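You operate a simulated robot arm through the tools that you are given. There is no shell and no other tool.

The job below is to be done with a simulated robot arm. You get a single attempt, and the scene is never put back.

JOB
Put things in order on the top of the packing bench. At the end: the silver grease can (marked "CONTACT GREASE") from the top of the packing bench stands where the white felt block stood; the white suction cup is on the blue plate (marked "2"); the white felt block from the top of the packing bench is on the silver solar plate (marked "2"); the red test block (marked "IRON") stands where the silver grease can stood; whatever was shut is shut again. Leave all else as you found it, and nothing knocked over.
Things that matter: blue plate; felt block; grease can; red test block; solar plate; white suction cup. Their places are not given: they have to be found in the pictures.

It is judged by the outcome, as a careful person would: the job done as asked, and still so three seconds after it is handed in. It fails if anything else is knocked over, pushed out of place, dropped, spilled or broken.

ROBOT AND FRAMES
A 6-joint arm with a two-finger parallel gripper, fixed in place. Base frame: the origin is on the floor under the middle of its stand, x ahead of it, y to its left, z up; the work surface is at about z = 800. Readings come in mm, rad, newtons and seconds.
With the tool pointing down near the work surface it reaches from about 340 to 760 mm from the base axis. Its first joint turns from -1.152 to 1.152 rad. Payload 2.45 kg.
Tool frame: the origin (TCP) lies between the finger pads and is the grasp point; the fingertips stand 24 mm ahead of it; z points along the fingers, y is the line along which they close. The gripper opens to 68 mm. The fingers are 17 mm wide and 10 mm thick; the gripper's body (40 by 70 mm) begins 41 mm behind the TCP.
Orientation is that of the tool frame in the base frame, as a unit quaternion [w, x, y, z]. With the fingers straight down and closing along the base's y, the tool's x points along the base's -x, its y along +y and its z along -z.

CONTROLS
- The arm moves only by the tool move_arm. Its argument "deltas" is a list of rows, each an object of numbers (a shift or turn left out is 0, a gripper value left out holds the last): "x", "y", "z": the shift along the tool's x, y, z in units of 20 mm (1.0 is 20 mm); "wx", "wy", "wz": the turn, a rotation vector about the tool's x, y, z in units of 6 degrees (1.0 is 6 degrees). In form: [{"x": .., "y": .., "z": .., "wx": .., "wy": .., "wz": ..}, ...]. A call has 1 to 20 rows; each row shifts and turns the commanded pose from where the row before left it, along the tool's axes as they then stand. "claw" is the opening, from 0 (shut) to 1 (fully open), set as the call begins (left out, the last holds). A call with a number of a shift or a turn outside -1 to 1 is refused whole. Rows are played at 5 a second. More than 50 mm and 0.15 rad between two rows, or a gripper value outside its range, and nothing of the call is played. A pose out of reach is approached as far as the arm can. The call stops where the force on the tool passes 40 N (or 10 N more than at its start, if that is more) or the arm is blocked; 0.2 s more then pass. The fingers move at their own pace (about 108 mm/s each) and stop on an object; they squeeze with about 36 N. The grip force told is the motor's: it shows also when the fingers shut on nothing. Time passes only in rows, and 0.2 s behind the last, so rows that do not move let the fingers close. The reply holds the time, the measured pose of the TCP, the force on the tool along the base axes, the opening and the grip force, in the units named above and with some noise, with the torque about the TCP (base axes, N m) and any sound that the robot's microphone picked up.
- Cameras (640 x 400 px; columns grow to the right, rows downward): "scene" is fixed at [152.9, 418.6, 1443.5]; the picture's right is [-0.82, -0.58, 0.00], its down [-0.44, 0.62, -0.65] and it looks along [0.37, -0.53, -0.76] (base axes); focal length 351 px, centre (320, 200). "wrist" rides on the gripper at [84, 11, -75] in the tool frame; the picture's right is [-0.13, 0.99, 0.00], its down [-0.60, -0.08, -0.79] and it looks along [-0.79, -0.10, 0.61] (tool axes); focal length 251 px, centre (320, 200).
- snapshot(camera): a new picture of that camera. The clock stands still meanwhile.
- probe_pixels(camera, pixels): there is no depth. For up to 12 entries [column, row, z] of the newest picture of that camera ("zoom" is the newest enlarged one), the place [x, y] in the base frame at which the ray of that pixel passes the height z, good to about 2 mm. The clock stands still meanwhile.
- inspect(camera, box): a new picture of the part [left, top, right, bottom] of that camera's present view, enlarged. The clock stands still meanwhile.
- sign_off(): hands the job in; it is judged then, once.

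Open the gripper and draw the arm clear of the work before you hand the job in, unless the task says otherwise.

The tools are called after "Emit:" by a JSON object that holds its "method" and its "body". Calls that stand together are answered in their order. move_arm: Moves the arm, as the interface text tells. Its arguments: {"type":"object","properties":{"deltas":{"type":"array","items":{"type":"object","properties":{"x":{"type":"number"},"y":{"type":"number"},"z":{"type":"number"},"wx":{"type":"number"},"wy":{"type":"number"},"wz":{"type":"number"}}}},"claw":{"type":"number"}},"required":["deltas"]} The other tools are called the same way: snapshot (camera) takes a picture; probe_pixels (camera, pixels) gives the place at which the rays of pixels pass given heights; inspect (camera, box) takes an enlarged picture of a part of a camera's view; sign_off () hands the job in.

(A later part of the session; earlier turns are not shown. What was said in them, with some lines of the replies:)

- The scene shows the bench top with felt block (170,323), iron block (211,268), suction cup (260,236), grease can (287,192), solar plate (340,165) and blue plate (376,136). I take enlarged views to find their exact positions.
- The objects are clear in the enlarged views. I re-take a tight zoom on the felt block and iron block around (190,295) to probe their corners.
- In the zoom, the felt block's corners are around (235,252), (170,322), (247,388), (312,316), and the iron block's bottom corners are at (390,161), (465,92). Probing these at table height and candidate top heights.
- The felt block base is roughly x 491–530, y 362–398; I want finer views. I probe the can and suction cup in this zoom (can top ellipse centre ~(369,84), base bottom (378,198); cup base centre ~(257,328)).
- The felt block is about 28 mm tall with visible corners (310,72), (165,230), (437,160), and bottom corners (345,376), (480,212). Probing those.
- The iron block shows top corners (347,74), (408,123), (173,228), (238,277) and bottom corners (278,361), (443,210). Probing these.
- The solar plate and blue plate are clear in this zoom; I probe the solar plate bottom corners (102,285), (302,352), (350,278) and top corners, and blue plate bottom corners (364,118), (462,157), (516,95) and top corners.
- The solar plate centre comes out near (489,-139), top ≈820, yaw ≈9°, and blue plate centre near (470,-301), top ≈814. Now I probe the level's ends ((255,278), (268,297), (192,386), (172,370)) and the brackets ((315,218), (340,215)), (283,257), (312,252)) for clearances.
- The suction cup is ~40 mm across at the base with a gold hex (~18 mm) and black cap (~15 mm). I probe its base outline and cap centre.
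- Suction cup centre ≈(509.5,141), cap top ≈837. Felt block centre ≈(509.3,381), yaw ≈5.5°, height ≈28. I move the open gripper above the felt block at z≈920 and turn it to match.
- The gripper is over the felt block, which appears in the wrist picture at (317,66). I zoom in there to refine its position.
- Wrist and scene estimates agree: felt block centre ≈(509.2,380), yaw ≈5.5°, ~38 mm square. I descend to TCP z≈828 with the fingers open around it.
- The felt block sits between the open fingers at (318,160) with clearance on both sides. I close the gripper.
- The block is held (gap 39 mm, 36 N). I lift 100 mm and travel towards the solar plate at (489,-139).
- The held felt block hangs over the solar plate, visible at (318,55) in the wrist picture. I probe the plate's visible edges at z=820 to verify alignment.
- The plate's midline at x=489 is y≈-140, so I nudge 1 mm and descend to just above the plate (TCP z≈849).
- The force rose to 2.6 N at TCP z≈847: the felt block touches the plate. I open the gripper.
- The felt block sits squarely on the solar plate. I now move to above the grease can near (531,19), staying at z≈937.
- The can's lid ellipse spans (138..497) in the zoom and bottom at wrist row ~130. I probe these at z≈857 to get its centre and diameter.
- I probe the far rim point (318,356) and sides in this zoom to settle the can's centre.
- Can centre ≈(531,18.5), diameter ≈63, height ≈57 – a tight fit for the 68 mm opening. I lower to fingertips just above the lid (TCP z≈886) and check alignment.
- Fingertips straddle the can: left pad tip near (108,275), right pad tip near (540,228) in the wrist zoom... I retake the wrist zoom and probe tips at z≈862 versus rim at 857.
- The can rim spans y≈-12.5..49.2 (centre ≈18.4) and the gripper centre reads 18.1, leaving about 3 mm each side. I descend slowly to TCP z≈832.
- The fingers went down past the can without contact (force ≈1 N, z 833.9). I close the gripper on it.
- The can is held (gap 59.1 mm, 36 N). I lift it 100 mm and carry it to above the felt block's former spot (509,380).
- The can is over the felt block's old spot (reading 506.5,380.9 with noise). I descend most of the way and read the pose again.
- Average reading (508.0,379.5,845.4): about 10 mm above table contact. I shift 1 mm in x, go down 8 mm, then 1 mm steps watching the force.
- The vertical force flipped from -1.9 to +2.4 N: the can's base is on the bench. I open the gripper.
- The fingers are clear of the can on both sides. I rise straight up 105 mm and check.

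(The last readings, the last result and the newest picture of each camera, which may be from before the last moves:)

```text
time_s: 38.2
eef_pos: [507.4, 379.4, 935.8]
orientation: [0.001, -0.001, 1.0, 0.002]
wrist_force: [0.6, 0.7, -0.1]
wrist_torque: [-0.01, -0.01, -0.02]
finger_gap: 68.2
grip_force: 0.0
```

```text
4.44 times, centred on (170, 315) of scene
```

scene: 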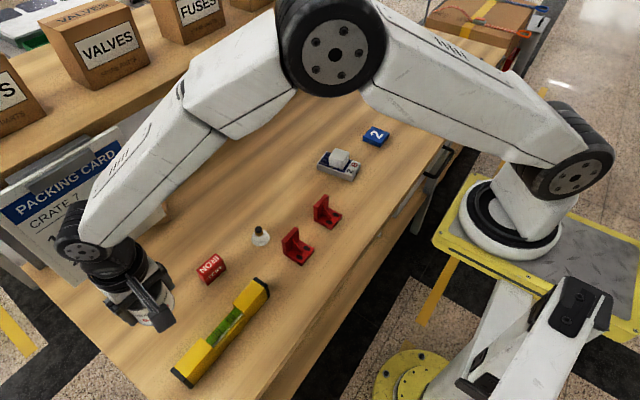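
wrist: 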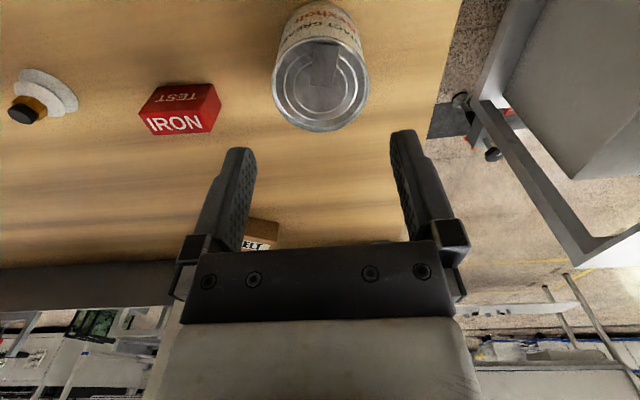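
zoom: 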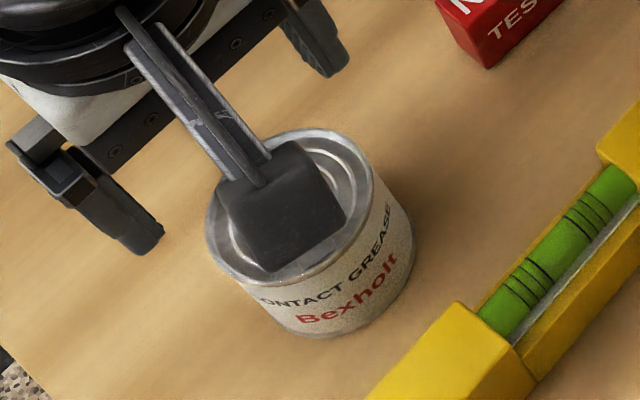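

The can stands upright on the felt block's old spot. Next I move above the iron block at (529,261) and turn by -2.7° to match it.

Emit:
{"method": "move_arm", "body": {"deltas": [{"x": -0.15, "y": -0.846}, {"x": -0.15, "y": -0.846}, {"x": -0.15, "y": -0.846}, {"x": -0.15, "y": -0.846}, {"x": -0.15, "y": -0.846}, {"x": -0.15, "y": -0.846}, {"x": -0.15, "y": -0.846}, {"wz": 0.45}, {}], "claw": 1}}

Emit:
{"method": "snapshot", "body": {"camera": "wrist"}}

Emit:
{"method": "inspect", "body": {"camera": "wrist", "box": [250, 0, 390, 110]}}

Emit:
{"method": "snapshot", "body": {"camera": "scene"}}

```text
time_s: 40.2
eef_pos: [528.3, 260.5, 935.1]
orientation: [0.001, 0.023, 1.0, 0.001]
wrist_force: [0.6, -0.4, 0.0]
wrist_torque: [0.01, -0.01, -0.02]
finger_gap: 68.1
grip_force: 0.0
```

```text
taken
```

wrist: 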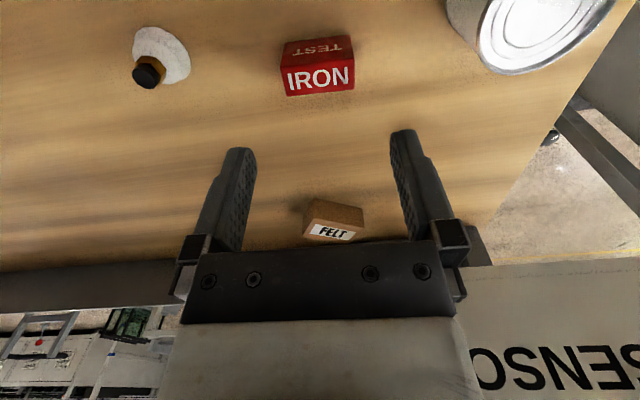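

```text
3.64 times, centred on (320, 55) of wrist
```

zoom: 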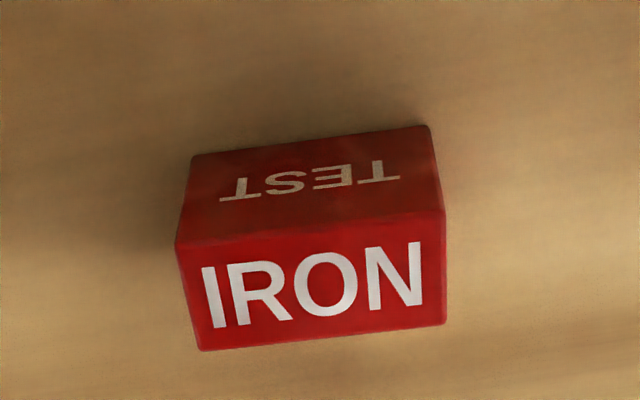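

```text
taken
```

scene: 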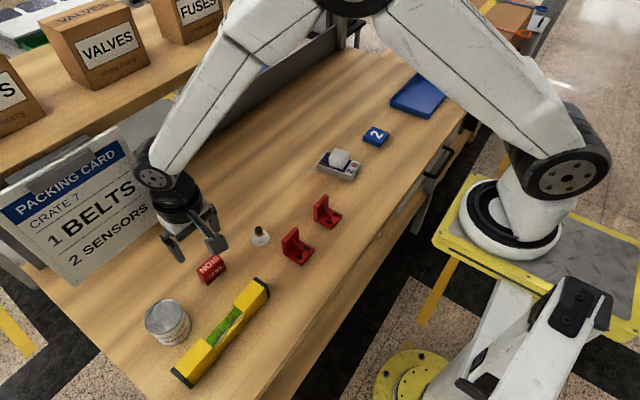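

The iron block's top corners in the wrist zoom are (177,240), (444,210), (202,350), (445,322); front-bottom corners (192,156), (429,127). Probing them.

Emit:
{"method": "probe_pixels", "body": {"camera": "zoom", "pixels": [[177, 240, 838], [444, 210, 838], [202, 350, 838], [445, 322, 838], [192, 156, 800], [429, 127, 800]]}}

Emit:
{"method": "inspect", "body": {"camera": "scene", "box": [130, 280, 210, 360]}}

```text
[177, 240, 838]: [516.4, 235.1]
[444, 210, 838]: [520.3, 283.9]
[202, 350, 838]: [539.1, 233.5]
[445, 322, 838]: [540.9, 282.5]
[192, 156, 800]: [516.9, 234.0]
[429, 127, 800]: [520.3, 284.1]
```

```text
5.00 times, centred on (170, 320) of scene
```

zoom: 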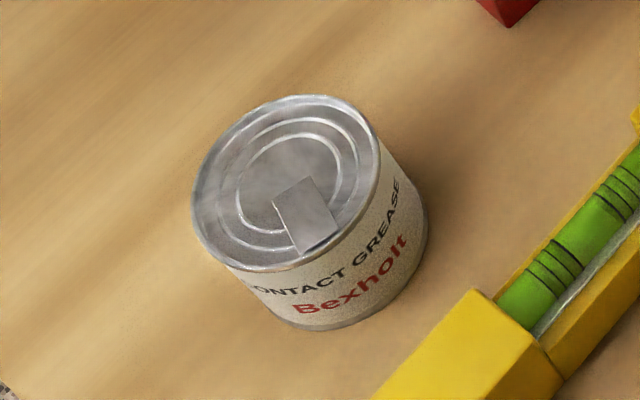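

Iron block centre ≈(529,260), yaw ≈-3°, height ≈38; the gripper (528.3,260.5) is aligned. I descend 106 mm.

Emit:
{"method": "move_arm", "body": {"deltas": [{"z": 0.9}, {"z": 0.9}, {"z": 0.9}, {"z": 0.8}, {"z": 0.6}, {"z": 0.6}, {"z": 0.6}, {}], "claw": 1}}

Emit:
{"method": "snapshot", "body": {"camera": "wrist"}}

```text
time_s: 42.0
eef_pos: [528.3, 261.0, 828.8]
orientation: [0.002, 0.022, 1.0, 0.001]
wrist_force: [0.3, -0.3, 0.4]
wrist_torque: [0.02, 0.01, 0.03]
finger_gap: 68.0
grip_force: 0.1
```

```text
taken
```

wrist: 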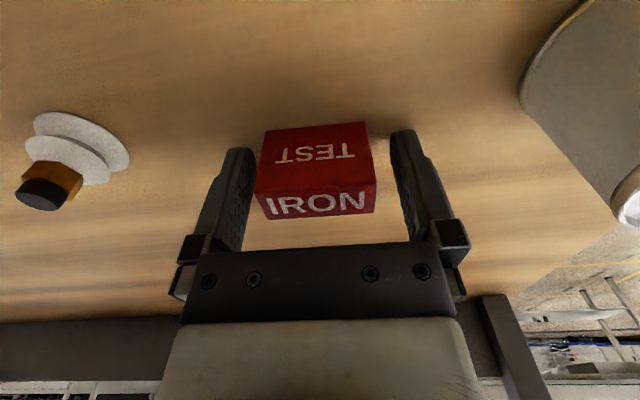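

The iron block is between the fingers with a little clearance on both sides. I close the gripper.

Emit:
{"method": "move_arm", "body": {"deltas": [{"y": -0.05}, {}, {}, {}, {}], "claw": 0}}

Emit:
{"method": "snapshot", "body": {"camera": "wrist"}}

```text
time_s: 43.2
eef_pos: [528.0, 260.3, 828.8]
orientation: [0.001, 0.022, 1.0, 0.001]
wrist_force: [-0.4, 0.2, 0.1]
wrist_torque: [-0.03, 0.01, 0.02]
finger_gap: 49.5
grip_force: 36.2
```

```text
taken
```

wrist: 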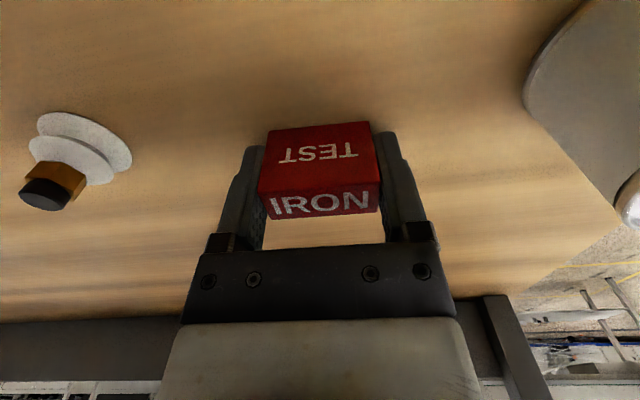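

The block is held (gap 49.5 mm). I lift 90 mm and carry it to where the can stood, (531,18.5).

Emit:
{"method": "move_arm", "body": {"deltas": [{"z": -0.4}, {"z": -0.8}, {"z": -0.9}, {"z": -0.9}, {"z": -0.9}, {"z": -0.6}, {"x": -0.0498, "y": -0.9277}, {"x": -0.0498, "y": -0.9277}, {"x": -0.0498, "y": -0.9277}, {"x": -0.0498, "y": -0.9277}, {"x": -0.0498, "y": -0.9277}, {"x": -0.0498, "y": -0.9277}, {"x": -0.0498, "y": -0.9277}, {"x": -0.0498, "y": -0.9277}, {"x": -0.0498, "y": -0.9277}, {"x": -0.0498, "y": -0.9277}, {"x": -0.0498, "y": -0.9277}, {"x": -0.0498, "y": -0.9277}, {"x": -0.0498, "y": -0.9277}, {}], "claw": 0}}

Emit:
{"method": "snapshot", "body": {"camera": "wrist"}}

Emit:
{"method": "snapshot", "body": {"camera": "scene"}}

```text
time_s: 47.4
eef_pos: [529.4, 18.5, 918.4]
orientation: [0.002, 0.023, 1.0, 0.001]
wrist_force: [-0.3, -0.2, -3.0]
wrist_torque: [0.0, 0.0, 0.02]
finger_gap: 49.8
grip_force: 36.2
```

```text
taken
```

wrist: 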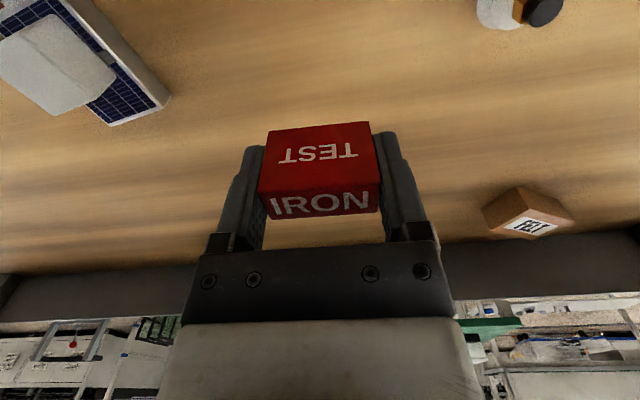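

```text
taken
```

scene: 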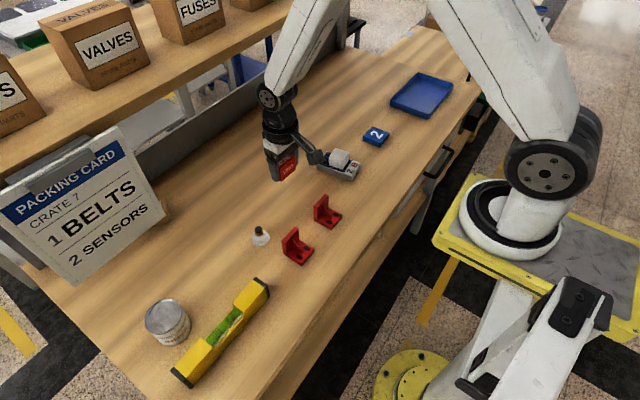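

The block hangs over the can's old spot at (529.4,18.5,918). I descend 87 mm, then creep to contact.

Emit:
{"method": "move_arm", "body": {"deltas": [{"z": 0.9}, {"z": 0.9}, {"z": 0.9}, {"z": 0.9}, {"z": 0.5}, {"z": 0.25}, {}], "claw": 0}}

Emit:
{"method": "move_arm", "body": {"deltas": [{"z": 0.05}, {"z": 0.05}], "claw": 0}}

Emit:
{"method": "move_arm", "body": {"deltas": [{"z": 0.05}, {}], "claw": 0}}

```text
time_s: 49.0
eef_pos: [530.7, 19.0, 831.7]
orientation: [0.003, 0.023, 1.0, 0.001]
wrist_force: [-1.0, -0.5, -3.4]
wrist_torque: [0.0, 0.03, 0.0]
finger_gap: 49.7
grip_force: 36.6
```

```text
time_s: 49.6
eef_pos: [530.9, 18.5, 831.7]
orientation: [0.002, 0.022, 1.0, 0.0]
wrist_force: [0.4, 0.5, -3.1]
wrist_torque: [-0.01, 0.0, -0.02]
finger_gap: 49.6
grip_force: 35.9
```

```text
time_s: 50.2
eef_pos: [531.1, 18.0, 829.5]
orientation: [0.001, 0.023, 1.0, 0.001]
wrist_force: [0.0, 0.2, -4.0]
wrist_torque: [-0.01, -0.02, -0.01]
finger_gap: 49.7
grip_force: 35.9
```

Still carrying the weight (-4 N), not yet in contact. I continue in 0.5 mm steps.

Emit:
{"method": "move_arm", "body": {"deltas": [{"z": 0.025}, {}], "claw": 0}}

Emit:
{"method": "move_arm", "body": {"deltas": [{"z": 0.025}, {}], "claw": 0}}

```text
time_s: 50.8
eef_pos: [531.3, 18.7, 829.0]
orientation: [0.001, 0.023, 1.0, 0.0]
wrist_force: [-1.0, 0.0, 0.2]
wrist_torque: [-0.07, 0.03, -0.02]
finger_gap: 49.7
grip_force: 35.8
```

```text
time_s: 51.4
eef_pos: [530.6, 19.6, 829.4]
orientation: [0.002, 0.023, 1.0, 0.001]
wrist_force: [-10.9, -1.2, 27.5]
wrist_torque: [-0.3, 0.36, -0.12]
finger_gap: 49.7
grip_force: 36.5
```

Firm contact now (27.5 N). I back off 0.5 mm and open the gripper.

Emit:
{"method": "move_arm", "body": {"deltas": [{"z": -0.022}, {}], "claw": 0}}

Emit:
{"method": "move_arm", "body": {"deltas": [{}, {}, {}], "claw": 1}}

Emit:
{"method": "snapshot", "body": {"camera": "wrist"}}

```text
time_s: 52.0
eef_pos: [531.5, 20.7, 828.1]
orientation: [0.001, 0.022, 1.0, 0.0]
wrist_force: [-6.4, -1.4, 22.0]
wrist_torque: [-0.18, 0.36, -0.06]
finger_gap: 49.7
grip_force: 35.2
```

```text
time_s: 52.8
eef_pos: [531.7, 18.1, 828.3]
orientation: [0.001, 0.023, 1.0, 0.0]
wrist_force: [-0.2, 0.2, -0.6]
wrist_torque: [-0.01, -0.02, 0.05]
finger_gap: 67.8
grip_force: 0.1
```

```text
taken
```

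wrist: 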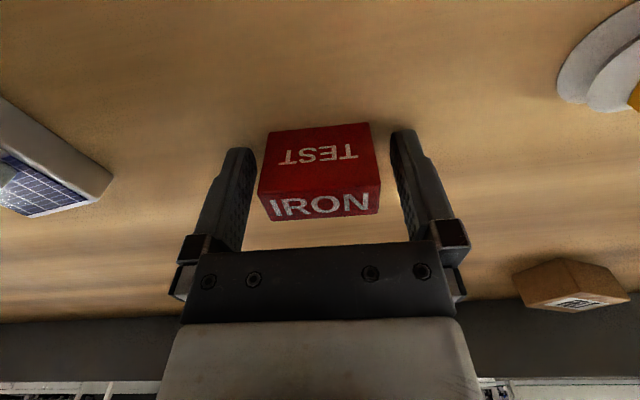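

The iron block stands free between the opened fingers. I rise, turn back square, and move above the suction cup at (509.5,141).

Emit:
{"method": "move_arm", "body": {"deltas": [{"z": -0.4}, {"z": -0.8}, {"z": -1}, {"z": -1}, {"z": -1}, {"z": -1}, {"wz": -0.45}, {"x": 0.154, "y": 0.875}, {"x": 0.154, "y": 0.875}, {"x": 0.154, "y": 0.875}, {"x": 0.154, "y": 0.875}, {"x": 0.154, "y": 0.875}, {"x": 0.154, "y": 0.875}, {"x": 0.154, "y": 0.875}, {}], "claw": 1}}

Emit:
{"method": "snapshot", "body": {"camera": "wrist"}}

Emit:
{"method": "inspect", "body": {"camera": "wrist", "box": [260, 0, 380, 110]}}

Emit:
{"method": "snapshot", "body": {"camera": "scene"}}

```text
time_s: 56.0
eef_pos: [509.8, 141.1, 932.4]
orientation: [0.0, -0.001, 1.0, 0.0]
wrist_force: [-0.4, 0.0, -0.4]
wrist_torque: [0.02, -0.01, 0.01]
finger_gap: 68.0
grip_force: 0.0
```

```text
taken
```

wrist: 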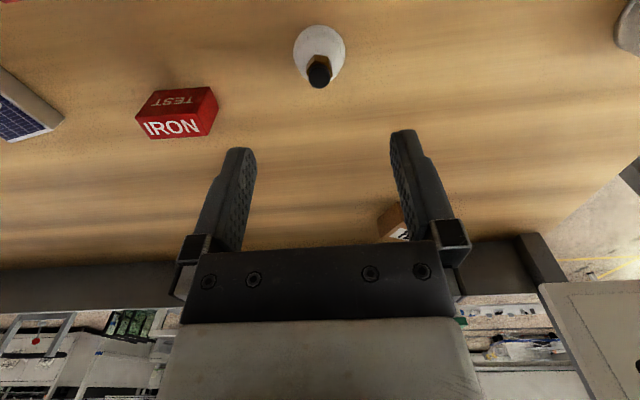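

```text
3.64 times, centred on (320, 55) of wrist
```

zoom: 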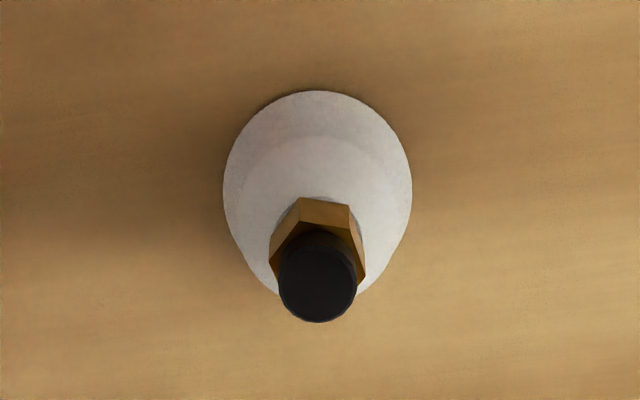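

```text
taken
```

scene: 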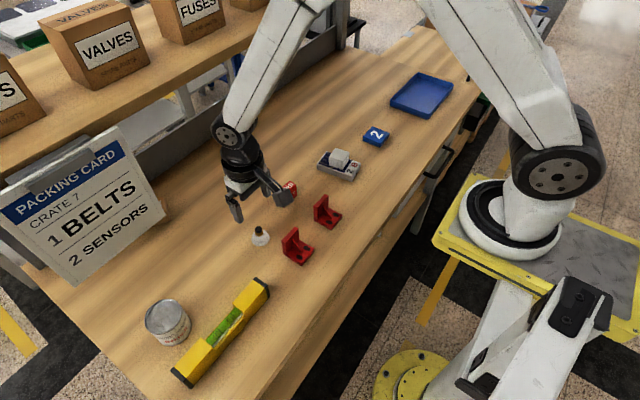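

The cup base spans (223..412) in the zoom, hex at (270..365, 240), cap top centre (318,287). Probing these at suitable heights.

Emit:
{"method": "probe_pixels", "body": {"camera": "zoom", "pixels": [[223, 185, 800], [412, 185, 800], [315, 90, 800], [318, 287, 837], [279, 282, 837], [357, 282, 837], [318, 322, 837], [270, 240, 822], [364, 270, 822], [325, 200, 815]]}}

Emit:
{"method": "inspect", "body": {"camera": "scene", "box": [240, 215, 280, 255]}}

```text
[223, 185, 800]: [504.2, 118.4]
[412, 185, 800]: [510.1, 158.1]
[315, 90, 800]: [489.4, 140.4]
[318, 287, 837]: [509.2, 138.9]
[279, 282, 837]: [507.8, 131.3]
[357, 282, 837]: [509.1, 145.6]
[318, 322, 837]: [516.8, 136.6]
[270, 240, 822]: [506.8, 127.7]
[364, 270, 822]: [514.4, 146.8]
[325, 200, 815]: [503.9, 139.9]
```

```text
10.00 times, centred on (260, 235) of scene
```

zoom: 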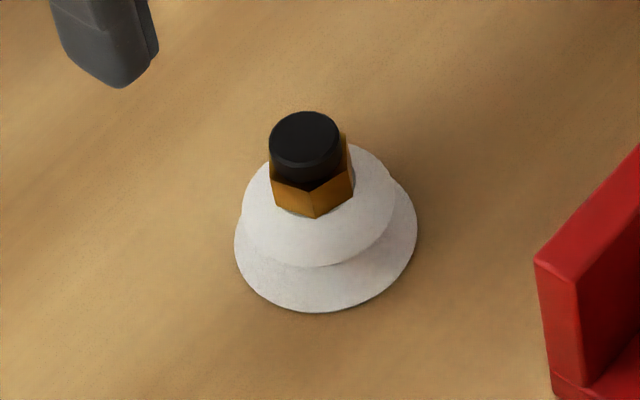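

The cup centre is ≈(509.3,139.8) with the cap top ≈838. I lower to z≈885 to see the hex orientation closely before choosing the grip angle.

Emit:
{"method": "move_arm", "body": {"deltas": [{"z": 0.8, "y": -0.05}, {"z": 0.8}, {"z": 0.8}, {}], "claw": 1}}

Emit:
{"method": "inspect", "body": {"camera": "wrist", "box": [270, 40, 380, 140]}}

```text
time_s: 57.0
eef_pos: [509.4, 140.3, 884.5]
orientation: [0.002, -0.001, 1.0, 0.001]
wrist_force: [-0.3, 0.5, 0.5]
wrist_torque: [0.0, -0.02, 0.0]
finger_gap: 67.7
grip_force: 0.1
```

```text
4.00 times, centred on (325, 90) of wrist
```

zoom: 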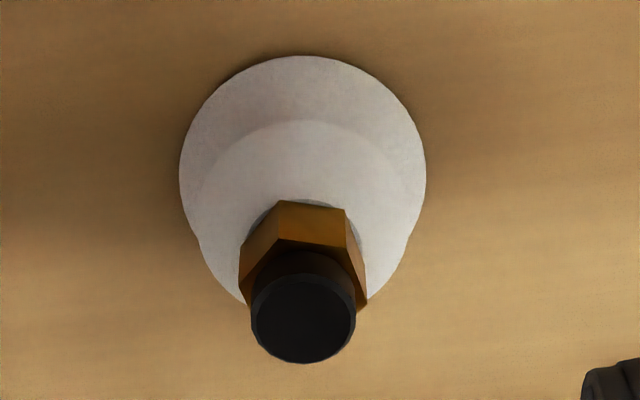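

The hex's front face has lower corners (279,200), (345,208) and upper corners (283,238), (343,248). Probing these.

Emit:
{"method": "probe_pixels", "body": {"camera": "zoom", "pixels": [[279, 200, 821], [345, 208, 821], [240, 248, 821], [283, 238, 831], [343, 248, 831], [245, 290, 831], [366, 305, 831], [303, 320, 838], [250, 315, 838], [357, 315, 838], [180, 180, 800], [426, 180, 800]]}}

```text
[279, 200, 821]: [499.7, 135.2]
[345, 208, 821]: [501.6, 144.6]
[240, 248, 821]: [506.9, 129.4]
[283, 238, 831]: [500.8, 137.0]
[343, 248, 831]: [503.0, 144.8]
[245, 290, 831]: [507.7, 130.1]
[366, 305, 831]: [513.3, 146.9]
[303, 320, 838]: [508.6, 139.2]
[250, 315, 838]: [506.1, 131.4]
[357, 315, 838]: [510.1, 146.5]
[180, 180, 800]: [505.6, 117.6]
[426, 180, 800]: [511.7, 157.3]
```

The hex's front edge runs at about -13° from y, so flats face 107°: I turn the gripper +17° so it closes across flats, then descend to TCP z≈848 (fingertips ≈824, just above the bellows).

Emit:
{"method": "move_arm", "body": {"deltas": [{"wz": -0.95}, {"wz": -0.95}, {"wz": -0.93}, {}], "claw": 1}}

Emit:
{"method": "move_arm", "body": {"deltas": [{"z": 0.5}, {"z": 0.5}, {"z": 0.5}, {"z": 0.3}, {}], "claw": 1}}

Emit:
{"method": "snapshot", "body": {"camera": "wrist"}}

Emit:
{"method": "inspect", "body": {"camera": "scene", "box": [235, 205, 285, 255]}}

```text
time_s: 58.0
eef_pos: [509.3, 140.3, 884.2]
orientation: [0.002, -0.149, 0.989, 0.0]
wrist_force: [-0.6, 0.3, -0.5]
wrist_torque: [0.01, 0.03, 0.02]
finger_gap: 67.8
grip_force: 0.2
```

```text
time_s: 59.2
eef_pos: [508.5, 140.0, 848.2]
orientation: [0.003, -0.149, 0.989, -0.001]
wrist_force: [-0.3, -1.2, 0.9]
wrist_torque: [0.01, 0.0, -0.02]
finger_gap: 67.8
grip_force: 0.1
```

```text
taken
```

wrist: 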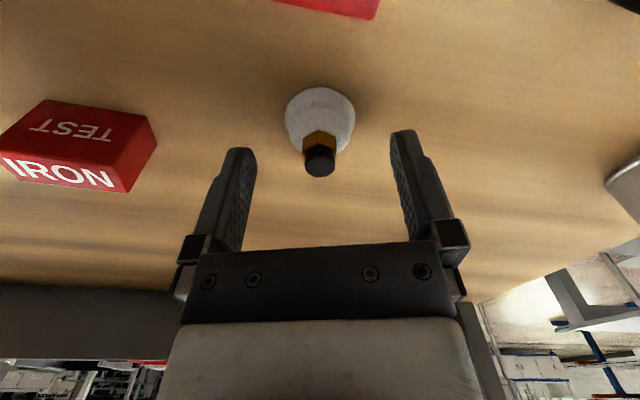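

```text
8.00 times, centred on (260, 230) of scene
```

zoom: 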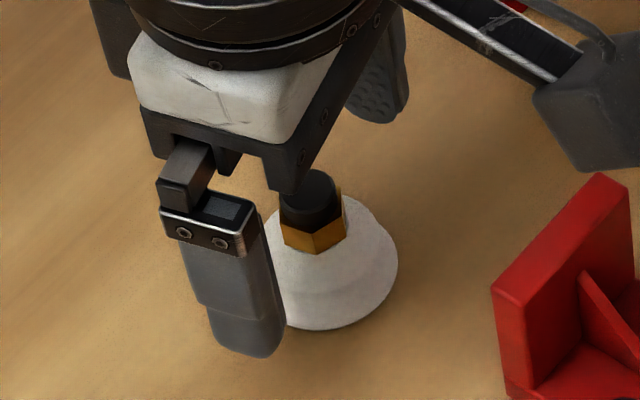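

The hex is centred and square to the fingers. I close the gripper on it.

Emit:
{"method": "move_arm", "body": {"deltas": [{}, {}, {}, {}, {}], "claw": 0}}

Emit:
{"method": "snapshot", "body": {"camera": "wrist"}}

Emit:
{"method": "inspect", "body": {"camera": "wrist", "box": [260, 60, 380, 200]}}

Emit:
{"method": "inspect", "body": {"camera": "scene", "box": [235, 205, 285, 255]}}

```text
time_s: 60.4
eef_pos: [508.3, 139.6, 849.2]
orientation: [0.002, -0.149, 0.989, 0.001]
wrist_force: [1.1, 0.0, 0.3]
wrist_torque: [-0.04, -0.01, -0.01]
finger_gap: 15.8
grip_force: 34.7
```

```text
taken
```

wrist: 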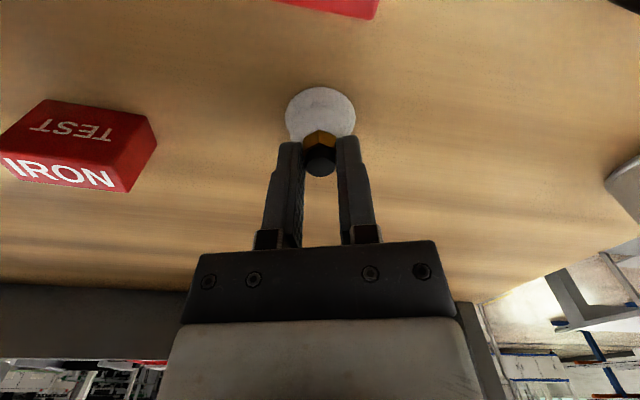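

```text
2.86 times, centred on (320, 130) of wrist
```

zoom: 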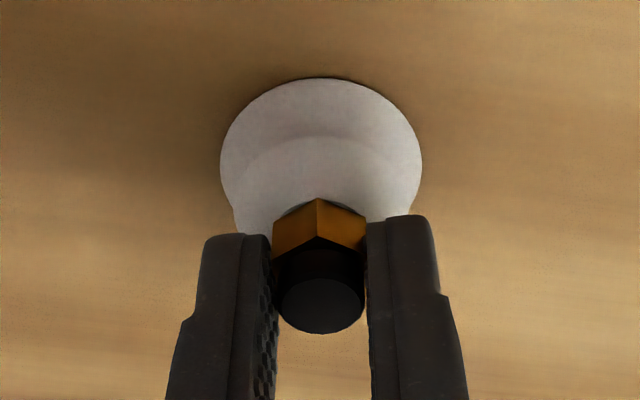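

```text
8.00 times, centred on (260, 230) of scene
```

zoom: 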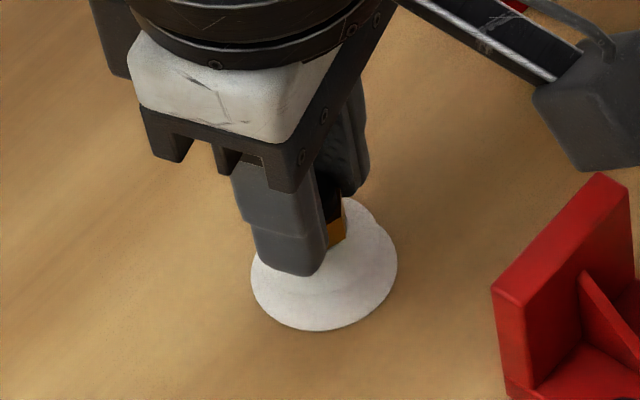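

The gripper holds the hex across flats (gap 15.8 mm). I lift 95 mm and check that the cup comes along.

Emit:
{"method": "move_arm", "body": {"deltas": [{"z": -0.25}, {"z": -0.6}, {"z": -0.9}, {"z": -1}, {"z": -1}, {"z": -1}, {}], "claw": 0}}

Emit:
{"method": "snapshot", "body": {"camera": "wrist"}}

Emit:
{"method": "snapshot", "body": {"camera": "scene"}}

```text
time_s: 62.0
eef_pos: [509.3, 139.0, 945.6]
orientation: [0.001, -0.149, 0.989, 0.001]
wrist_force: [-0.1, -0.1, 0.4]
wrist_torque: [0.01, -0.02, 0.03]
finger_gap: 15.7
grip_force: 34.7
```

```text
taken
```

wrist: 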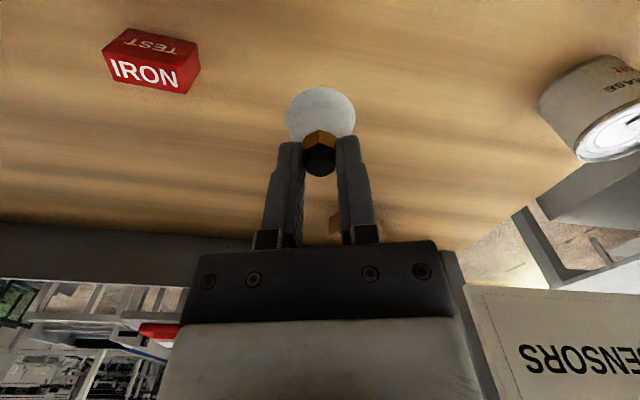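

```text
taken
```

scene: 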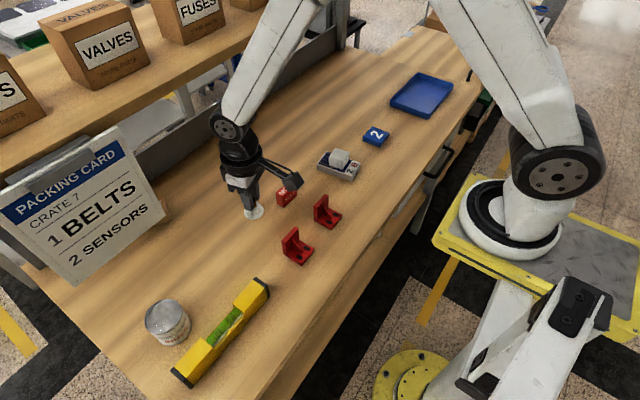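

The cup is held in the gripper and clear of the bench. I carry it at z≈945 to above the blue plate at (469.5,-301).

Emit:
{"method": "move_arm", "body": {"deltas": [{"x": 0.2, "y": -0.5}, {"x": 0.3795, "y": -0.932}, {"x": 0.3795, "y": -0.932}, {"x": 0.3795, "y": -0.932}, {"x": 0.3795, "y": -0.932}, {"x": 0.3795, "y": -0.932}, {"x": 0.3795, "y": -0.932}, {"x": 0.3795, "y": -0.932}, {"x": 0.3795, "y": -0.932}, {"x": 0.3795, "y": -0.932}, {"x": 0.3795, "y": -0.932}, {"x": 0.3795, "y": -0.932}], "claw": 0}}

Emit:
{"method": "move_arm", "body": {"deltas": [{"x": 0.3795, "y": -0.932}, {"x": 0.3795, "y": -0.932}, {"x": 0.3795, "y": -0.932}, {"x": 0.3795, "y": -0.932}, {"x": 0.3795, "y": -0.932}, {"x": 0.3795, "y": -0.932}, {"x": 0.3795, "y": -0.932}, {"x": 0.3795, "y": -0.932}, {"x": 0.3795, "y": -0.932}, {"x": 0.3795, "y": -0.932}, {"x": 0.18, "y": -0.43}, {}], "claw": 0}}

Emit:
{"method": "snapshot", "body": {"camera": "wrist"}}

Emit:
{"method": "snapshot", "body": {"camera": "scene"}}

```text
time_s: 64.6
eef_pos: [486.7, -91.5, 943.2]
orientation: [0.003, -0.149, 0.989, 0.0]
wrist_force: [-0.8, -0.1, -0.6]
wrist_torque: [0.0, -0.03, -0.03]
finger_gap: 15.6
grip_force: 34.8
```

```text
time_s: 67.2
eef_pos: [468.5, -298.7, 942.0]
orientation: [0.002, -0.148, 0.989, 0.001]
wrist_force: [-0.1, -1.0, -0.4]
wrist_torque: [-0.01, -0.04, -0.02]
finger_gap: 15.5
grip_force: 34.8
```

```text
taken
```

wrist: 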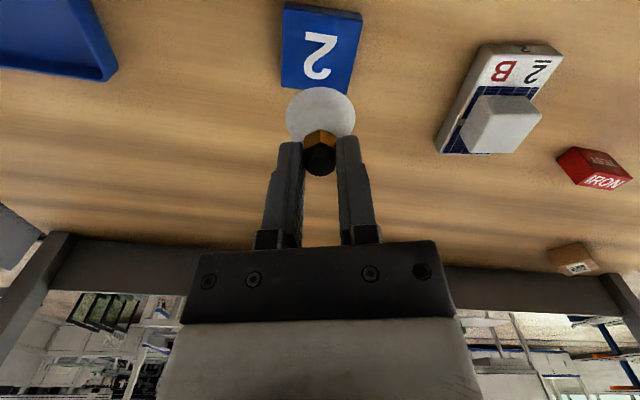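

```text
taken
```

scene: 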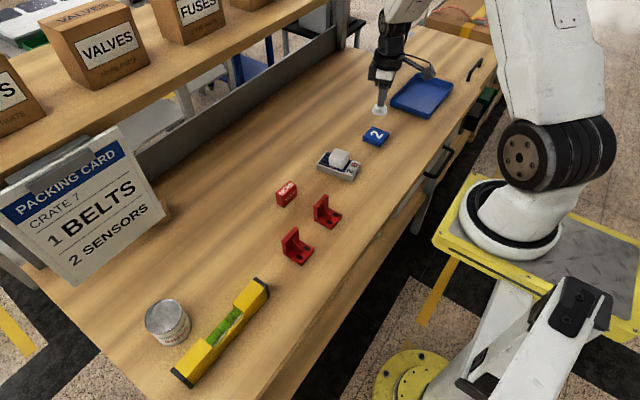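

The cup is over the blue plate, visible at (320,48) in the wrist picture. I zoom in to probe the plate's corners.

Emit:
{"method": "inspect", "body": {"camera": "wrist", "box": [260, 0, 380, 110]}}

```text
3.64 times, centred on (320, 55) of wrist
```

zoom: 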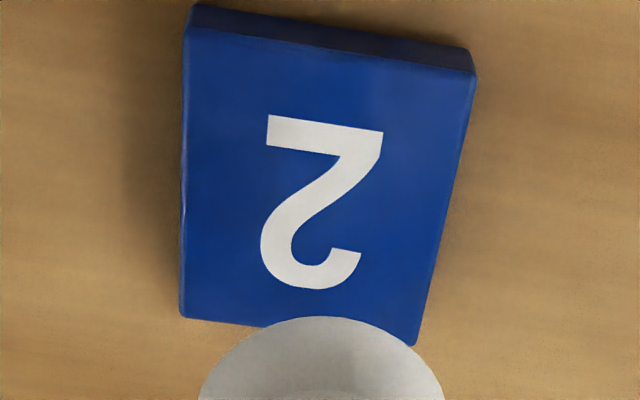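

Emit:
{"method": "probe_pixels", "body": {"camera": "zoom", "pixels": [[187, 25, 814], [476, 76, 814], [181, 316, 814], [414, 344, 814], [192, 5, 800], [470, 50, 800]]}}

Emit:
{"method": "move_arm", "body": {"deltas": [{}], "claw": 0}}

Emit:
{"method": "move_arm", "body": {"deltas": [{}], "claw": 0}}

```text
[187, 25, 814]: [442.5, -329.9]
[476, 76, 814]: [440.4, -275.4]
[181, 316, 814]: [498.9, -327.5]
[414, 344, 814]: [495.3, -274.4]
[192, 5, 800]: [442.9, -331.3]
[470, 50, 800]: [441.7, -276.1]
```

```text
time_s: 67.6
eef_pos: [469.7, -299.3, 941.6]
orientation: [0.002, -0.148, 0.989, 0.0]
wrist_force: [-0.1, -0.6, 0.2]
wrist_torque: [0.0, -0.02, -0.02]
finger_gap: 15.1
grip_force: 34.4
```

```text
time_s: 68.0
eef_pos: [468.2, -298.9, 942.4]
orientation: [0.002, -0.148, 0.989, 0.0]
wrist_force: [0.6, 0.2, -0.5]
wrist_torque: [-0.01, 0.01, 0.03]
finger_gap: 15.4
grip_force: 35.0
```

Plate centre ≈(469.4,-301.4); TCP averages (468.8,-299.0). I shift 2.4 mm in -y and descend 75 mm, then creep to contact.

Emit:
{"method": "move_arm", "body": {"deltas": [{"y": -0.124, "z": 0.6}, {"z": 0.8}, {"z": 0.8}, {"z": 0.7}, {"z": 0.5}, {"z": 0.35}, {}], "claw": 0}}

Emit:
{"method": "inspect", "body": {"camera": "scene", "box": [345, 100, 405, 160]}}

Emit:
{"method": "snapshot", "body": {"camera": "wrist"}}

```text
time_s: 69.6
eef_pos: [470.1, -302.2, 868.4]
orientation: [0.001, -0.149, 0.989, 0.0]
wrist_force: [-0.1, -0.4, -2.1]
wrist_torque: [0.02, -0.01, 0.01]
finger_gap: 15.4
grip_force: 35.3
```

```text
6.67 times, centred on (375, 130) of scene
```

zoom: 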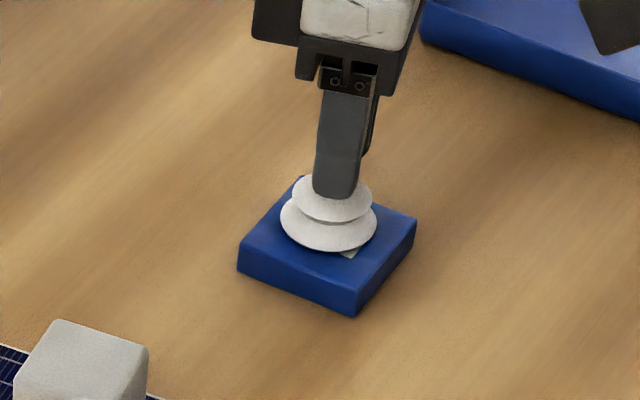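

```text
taken
```

wrist: 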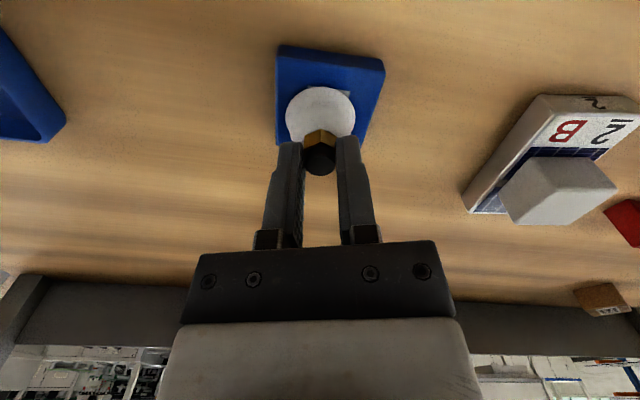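

The cup hovers just above the plate, centred. I creep down in 1 mm rows watching the force.

Emit:
{"method": "move_arm", "body": {"deltas": [{"z": 0.05}, {"z": 0.05}, {"z": 0.05}, {}], "claw": 0}}

Emit:
{"method": "move_arm", "body": {"deltas": [{"z": 0.04}, {}], "claw": 0}}

Emit:
{"method": "move_arm", "body": {"deltas": [{"z": 0.03}, {}], "claw": 0}}

```text
time_s: 70.6
eef_pos: [470.6, -302.4, 865.5]
orientation: [0.002, -0.148, 0.989, 0.001]
wrist_force: [-3.5, 0.4, 11.3]
wrist_torque: [0.01, 0.12, 0.03]
finger_gap: 15.3
grip_force: 34.3
```

```text
time_s: 71.2
eef_pos: [470.4, -302.4, 864.7]
orientation: [0.003, -0.149, 0.989, -0.001]
wrist_force: [-3.8, 2.5, 25.3]
wrist_torque: [0.11, 0.15, 0.05]
finger_gap: 16.3
grip_force: 35.3
```

```text
time_s: 71.8
eef_pos: [470.7, -302.7, 865.3]
orientation: [0.003, -0.148, 0.989, -0.002]
wrist_force: [-1.2, 2.5, 31.7]
wrist_torque: [0.1, -0.04, 0.02]
finger_gap: 16.2
grip_force: 35.5
```

Contact is clear (31.7 N, more than needed). I back off about 1.4 mm to relieve the pressure, then read the force.

Emit:
{"method": "move_arm", "body": {"deltas": [{"z": -0.035}, {}], "claw": 0}}

Emit:
{"method": "move_arm", "body": {"deltas": [{"z": -0.03}, {}], "claw": 0}}

```text
time_s: 72.4
eef_pos: [470.8, -302.9, 864.6]
orientation: [0.003, -0.148, 0.989, -0.002]
wrist_force: [4.8, -2.1, 23.9]
wrist_torque: [-0.07, -0.23, 0.04]
finger_gap: 16.1
grip_force: 35.2
```

```text
time_s: 73.0
eef_pos: [469.3, -302.3, 865.3]
orientation: [0.002, -0.149, 0.989, 0.0]
wrist_force: [5.9, -1.0, 18.1]
wrist_torque: [0.02, -0.31, 0.04]
finger_gap: 15.8
grip_force: 35.6
```

Emit:
{"method": "move_arm", "body": {"deltas": [{"z": -0.04}, {}], "claw": 0}}

Emit:
{"method": "inspect", "body": {"camera": "scene", "box": [345, 100, 405, 160]}}

```text
time_s: 73.6
eef_pos: [468.3, -301.4, 864.5]
orientation: [0.001, -0.149, 0.989, 0.001]
wrist_force: [4.7, -2.7, 9.7]
wrist_torque: [-0.11, -0.21, 0.01]
finger_gap: 16.3
grip_force: 35.3
```

```text
6.67 times, centred on (375, 130) of scene
```

zoom: 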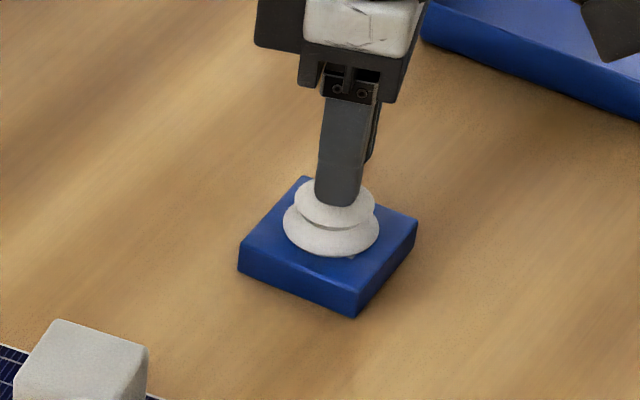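

The cup rests on the plate with 9.7 N residual and looks upright and centred. I open the gripper.

Emit:
{"method": "move_arm", "body": {"deltas": [{"z": -0.015}, {}], "claw": 0}}

Emit:
{"method": "move_arm", "body": {"deltas": [{}, {}, {}], "claw": 1}}

Emit:
{"method": "snapshot", "body": {"camera": "wrist"}}

Emit:
{"method": "inspect", "body": {"camera": "scene", "box": [345, 100, 405, 160]}}

```text
time_s: 74.2
eef_pos: [469.7, -302.2, 864.4]
orientation: [0.001, -0.147, 0.989, 0.002]
wrist_force: [0.2, -1.6, 3.2]
wrist_torque: [-0.09, 0.05, 0.04]
finger_gap: 15.8
grip_force: 34.9
```

```text
time_s: 75.0
eef_pos: [469.8, -302.3, 865.8]
orientation: [0.001, -0.149, 0.989, 0.0]
wrist_force: [-0.8, -0.4, 0.4]
wrist_torque: [-0.01, 0.03, 0.0]
finger_gap: 68.1
grip_force: 0.0
```

```text
taken
```

wrist: 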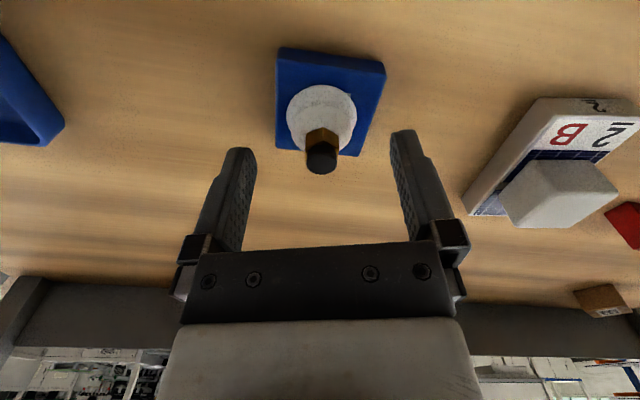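

```text
6.67 times, centred on (375, 130) of scene
```

zoom: 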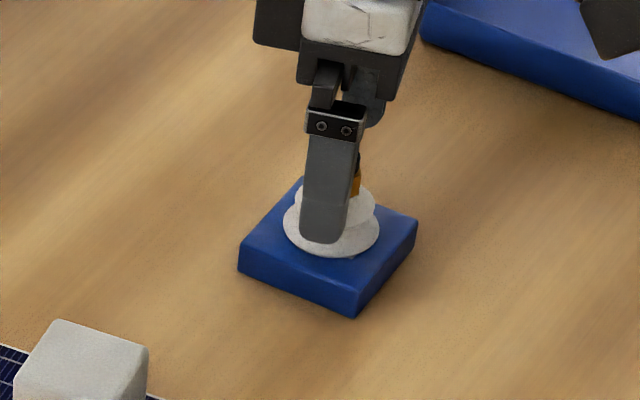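

The cup stands free on the blue plate. I rise straight up, turn square and withdraw to a high clear pose for a final check.

Emit:
{"method": "move_arm", "body": {"deltas": [{"z": -0.4}, {"z": -0.8}, {"z": -1}, {"z": -1}, {"z": -1}, {"z": -1}, {"z": -1}, {"z": -1}, {"z": -1}, {"z": -1}, {"wz": 0.95}, {"wz": 0.95}, {"wz": 0.93}, {}], "claw": 1}}

Emit:
{"method": "snapshot", "body": {"camera": "wrist"}}

Emit:
{"method": "snapshot", "body": {"camera": "scene"}}

```text
time_s: 78.0
eef_pos: [468.5, -302.7, 1050.3]
orientation: [0.001, 0.0, 1.0, 0.001]
wrist_force: [-0.8, 0.2, 0.5]
wrist_torque: [0.03, -0.02, 0.0]
finger_gap: 68.0
grip_force: 0.1
```

```text
taken
```

wrist: 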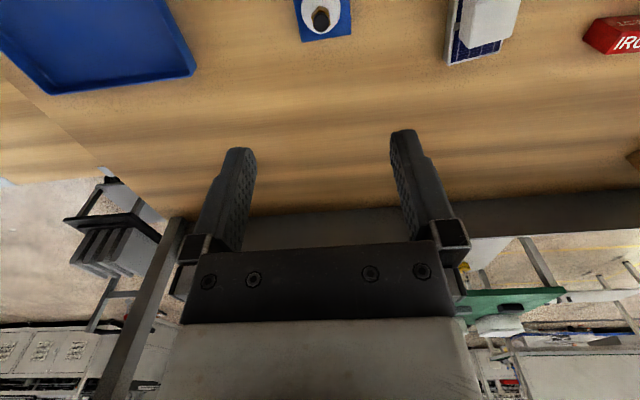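

```text
taken
```

scene: 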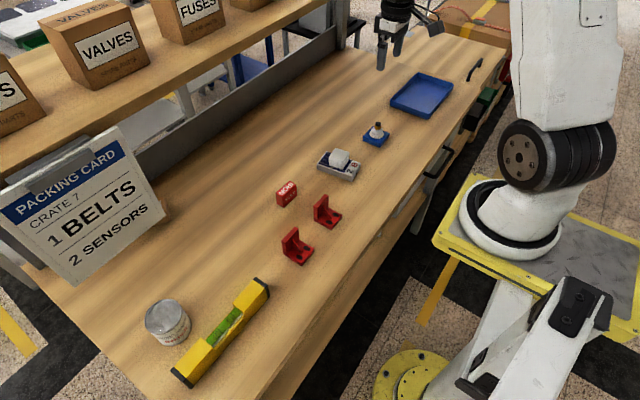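

The whole scene looks right. I zoom in to verify the can's and iron block's final positions.

Emit:
{"method": "inspect", "body": {"camera": "scene", "box": [130, 280, 210, 360]}}

Emit:
{"method": "probe_pixels", "body": {"camera": "zoom", "pixels": [[192, 195, 857], [378, 160, 857], [290, 95, 857], [285, 272, 857], [285, 184, 857], [330, 330, 800], [427, 228, 800]]}}

Emit:
{"method": "inspect", "body": {"camera": "scene", "box": [260, 100, 400, 220]}}

Emit:
{"method": "probe_pixels", "body": {"camera": "zoom", "pixels": [[320, 200, 800]]}}

```text
5.00 times, centred on (170, 320) of scene
```

zoom: 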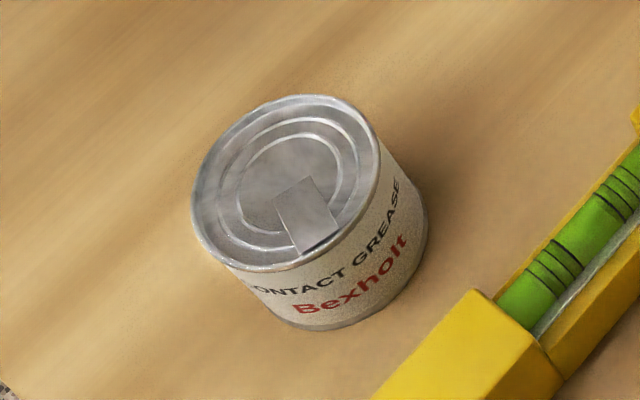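

```text
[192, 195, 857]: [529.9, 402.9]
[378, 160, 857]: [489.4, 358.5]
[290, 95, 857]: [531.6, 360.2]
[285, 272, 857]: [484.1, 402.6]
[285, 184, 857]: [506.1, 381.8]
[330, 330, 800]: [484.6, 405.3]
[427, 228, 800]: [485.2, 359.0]
```

```text
3.33 times, centred on (330, 160) of scene
```

zoom: 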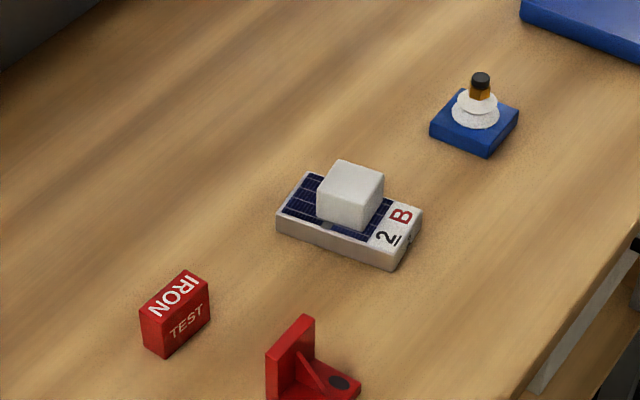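

```text
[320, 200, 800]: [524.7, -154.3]
```

All objects stand in place: can centre ≈(508.8,381) matches the felt block's old centre, the iron block is on the can's old spot, and felt and cup sit on their plates. I withdraw the arm to its starting pose, well clear.

Emit:
{"method": "move_arm", "body": {"deltas": [{"x": 0.137, "y": 0.958, "z": -0.09}, {"x": 0.137, "y": 0.958, "z": -0.09}, {"x": 0.137, "y": 0.958, "z": -0.09}, {"x": 0.137, "y": 0.958, "z": -0.09}, {"x": 0.137, "y": 0.958, "z": -0.09}, {"x": 0.137, "y": 0.958, "z": -0.09}, {"x": 0.137, "y": 0.958, "z": -0.09}, {"x": 0.137, "y": 0.958, "z": -0.09}, {"x": 0.137, "y": 0.958, "z": -0.09}, {"x": 0.137, "y": 0.958, "z": -0.09}, {"x": 0.137, "y": 0.958, "z": -0.09}, {"x": 0.137, "y": 0.958, "z": -0.09}, {"x": 0.137, "y": 0.958, "z": -0.09}, {"x": 0.137, "y": 0.958, "z": -0.09}, {"x": 0.137, "y": 0.958, "z": -0.09}, {"x": 0.137, "y": 0.958, "z": -0.09}, {"x": 0.137, "y": 0.958, "z": -0.09}, {"x": 0.137, "y": 0.958, "z": -0.09}, {"x": 0.137, "y": 0.958, "z": -0.09}, {}], "claw": 1}}

Emit:
{"method": "snapshot", "body": {"camera": "wrist"}}

Emit:
{"method": "snapshot", "body": {"camera": "scene"}}

```text
time_s: 82.2
eef_pos: [416.1, 62.9, 1084.2]
orientation: [0.002, -0.001, 1.0, 0.001]
wrist_force: [-0.3, 1.1, -0.5]
wrist_torque: [0.01, 0.03, 0.02]
finger_gap: 68.0
grip_force: 0.0
```

```text
taken
```

wrist: 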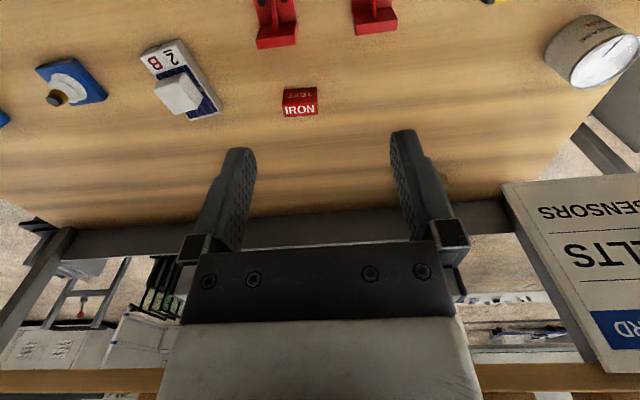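

```text
taken
```

scene: 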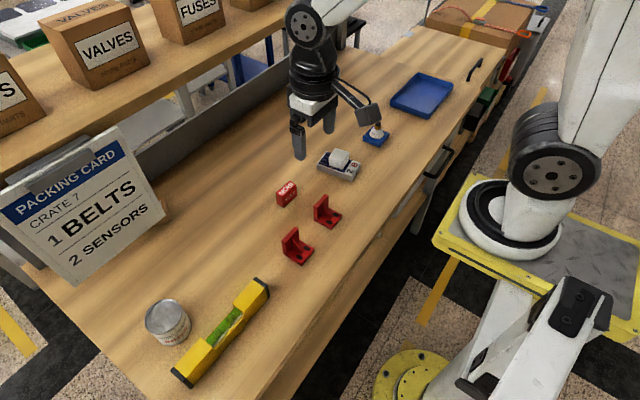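

The arm is back at its starting pose with the gripper open, and both pictures show everything upright: can at (168,322), iron block at (287,194), felt on the solar plate (340,158), cup on the blue plate (376,132), with nothing else disturbed. I hand the job in.

Emit:
{"method": "sign_off", "body": {}}

```text
The job is handed in.
```

The job is done and handed in. The last pictures show everything upright and nothing else disturbed.

- **Grease can:** it stands where the white felt block stood. Its measured centre is about (509, 381), matching the block's old centre to within about 1 mm.
- **White suction cup:** it stands on the blue plate marked "2", close to the middle.
- **White felt block:** it sits square on the silver solar plate marked "2".
- **Red test block:** it stands where the grease can stood, set down at about (531, 19).

I opened nothing, so there was nothing to shut again. The gripper is open and the arm is back at its starting pose, clear of the bench.
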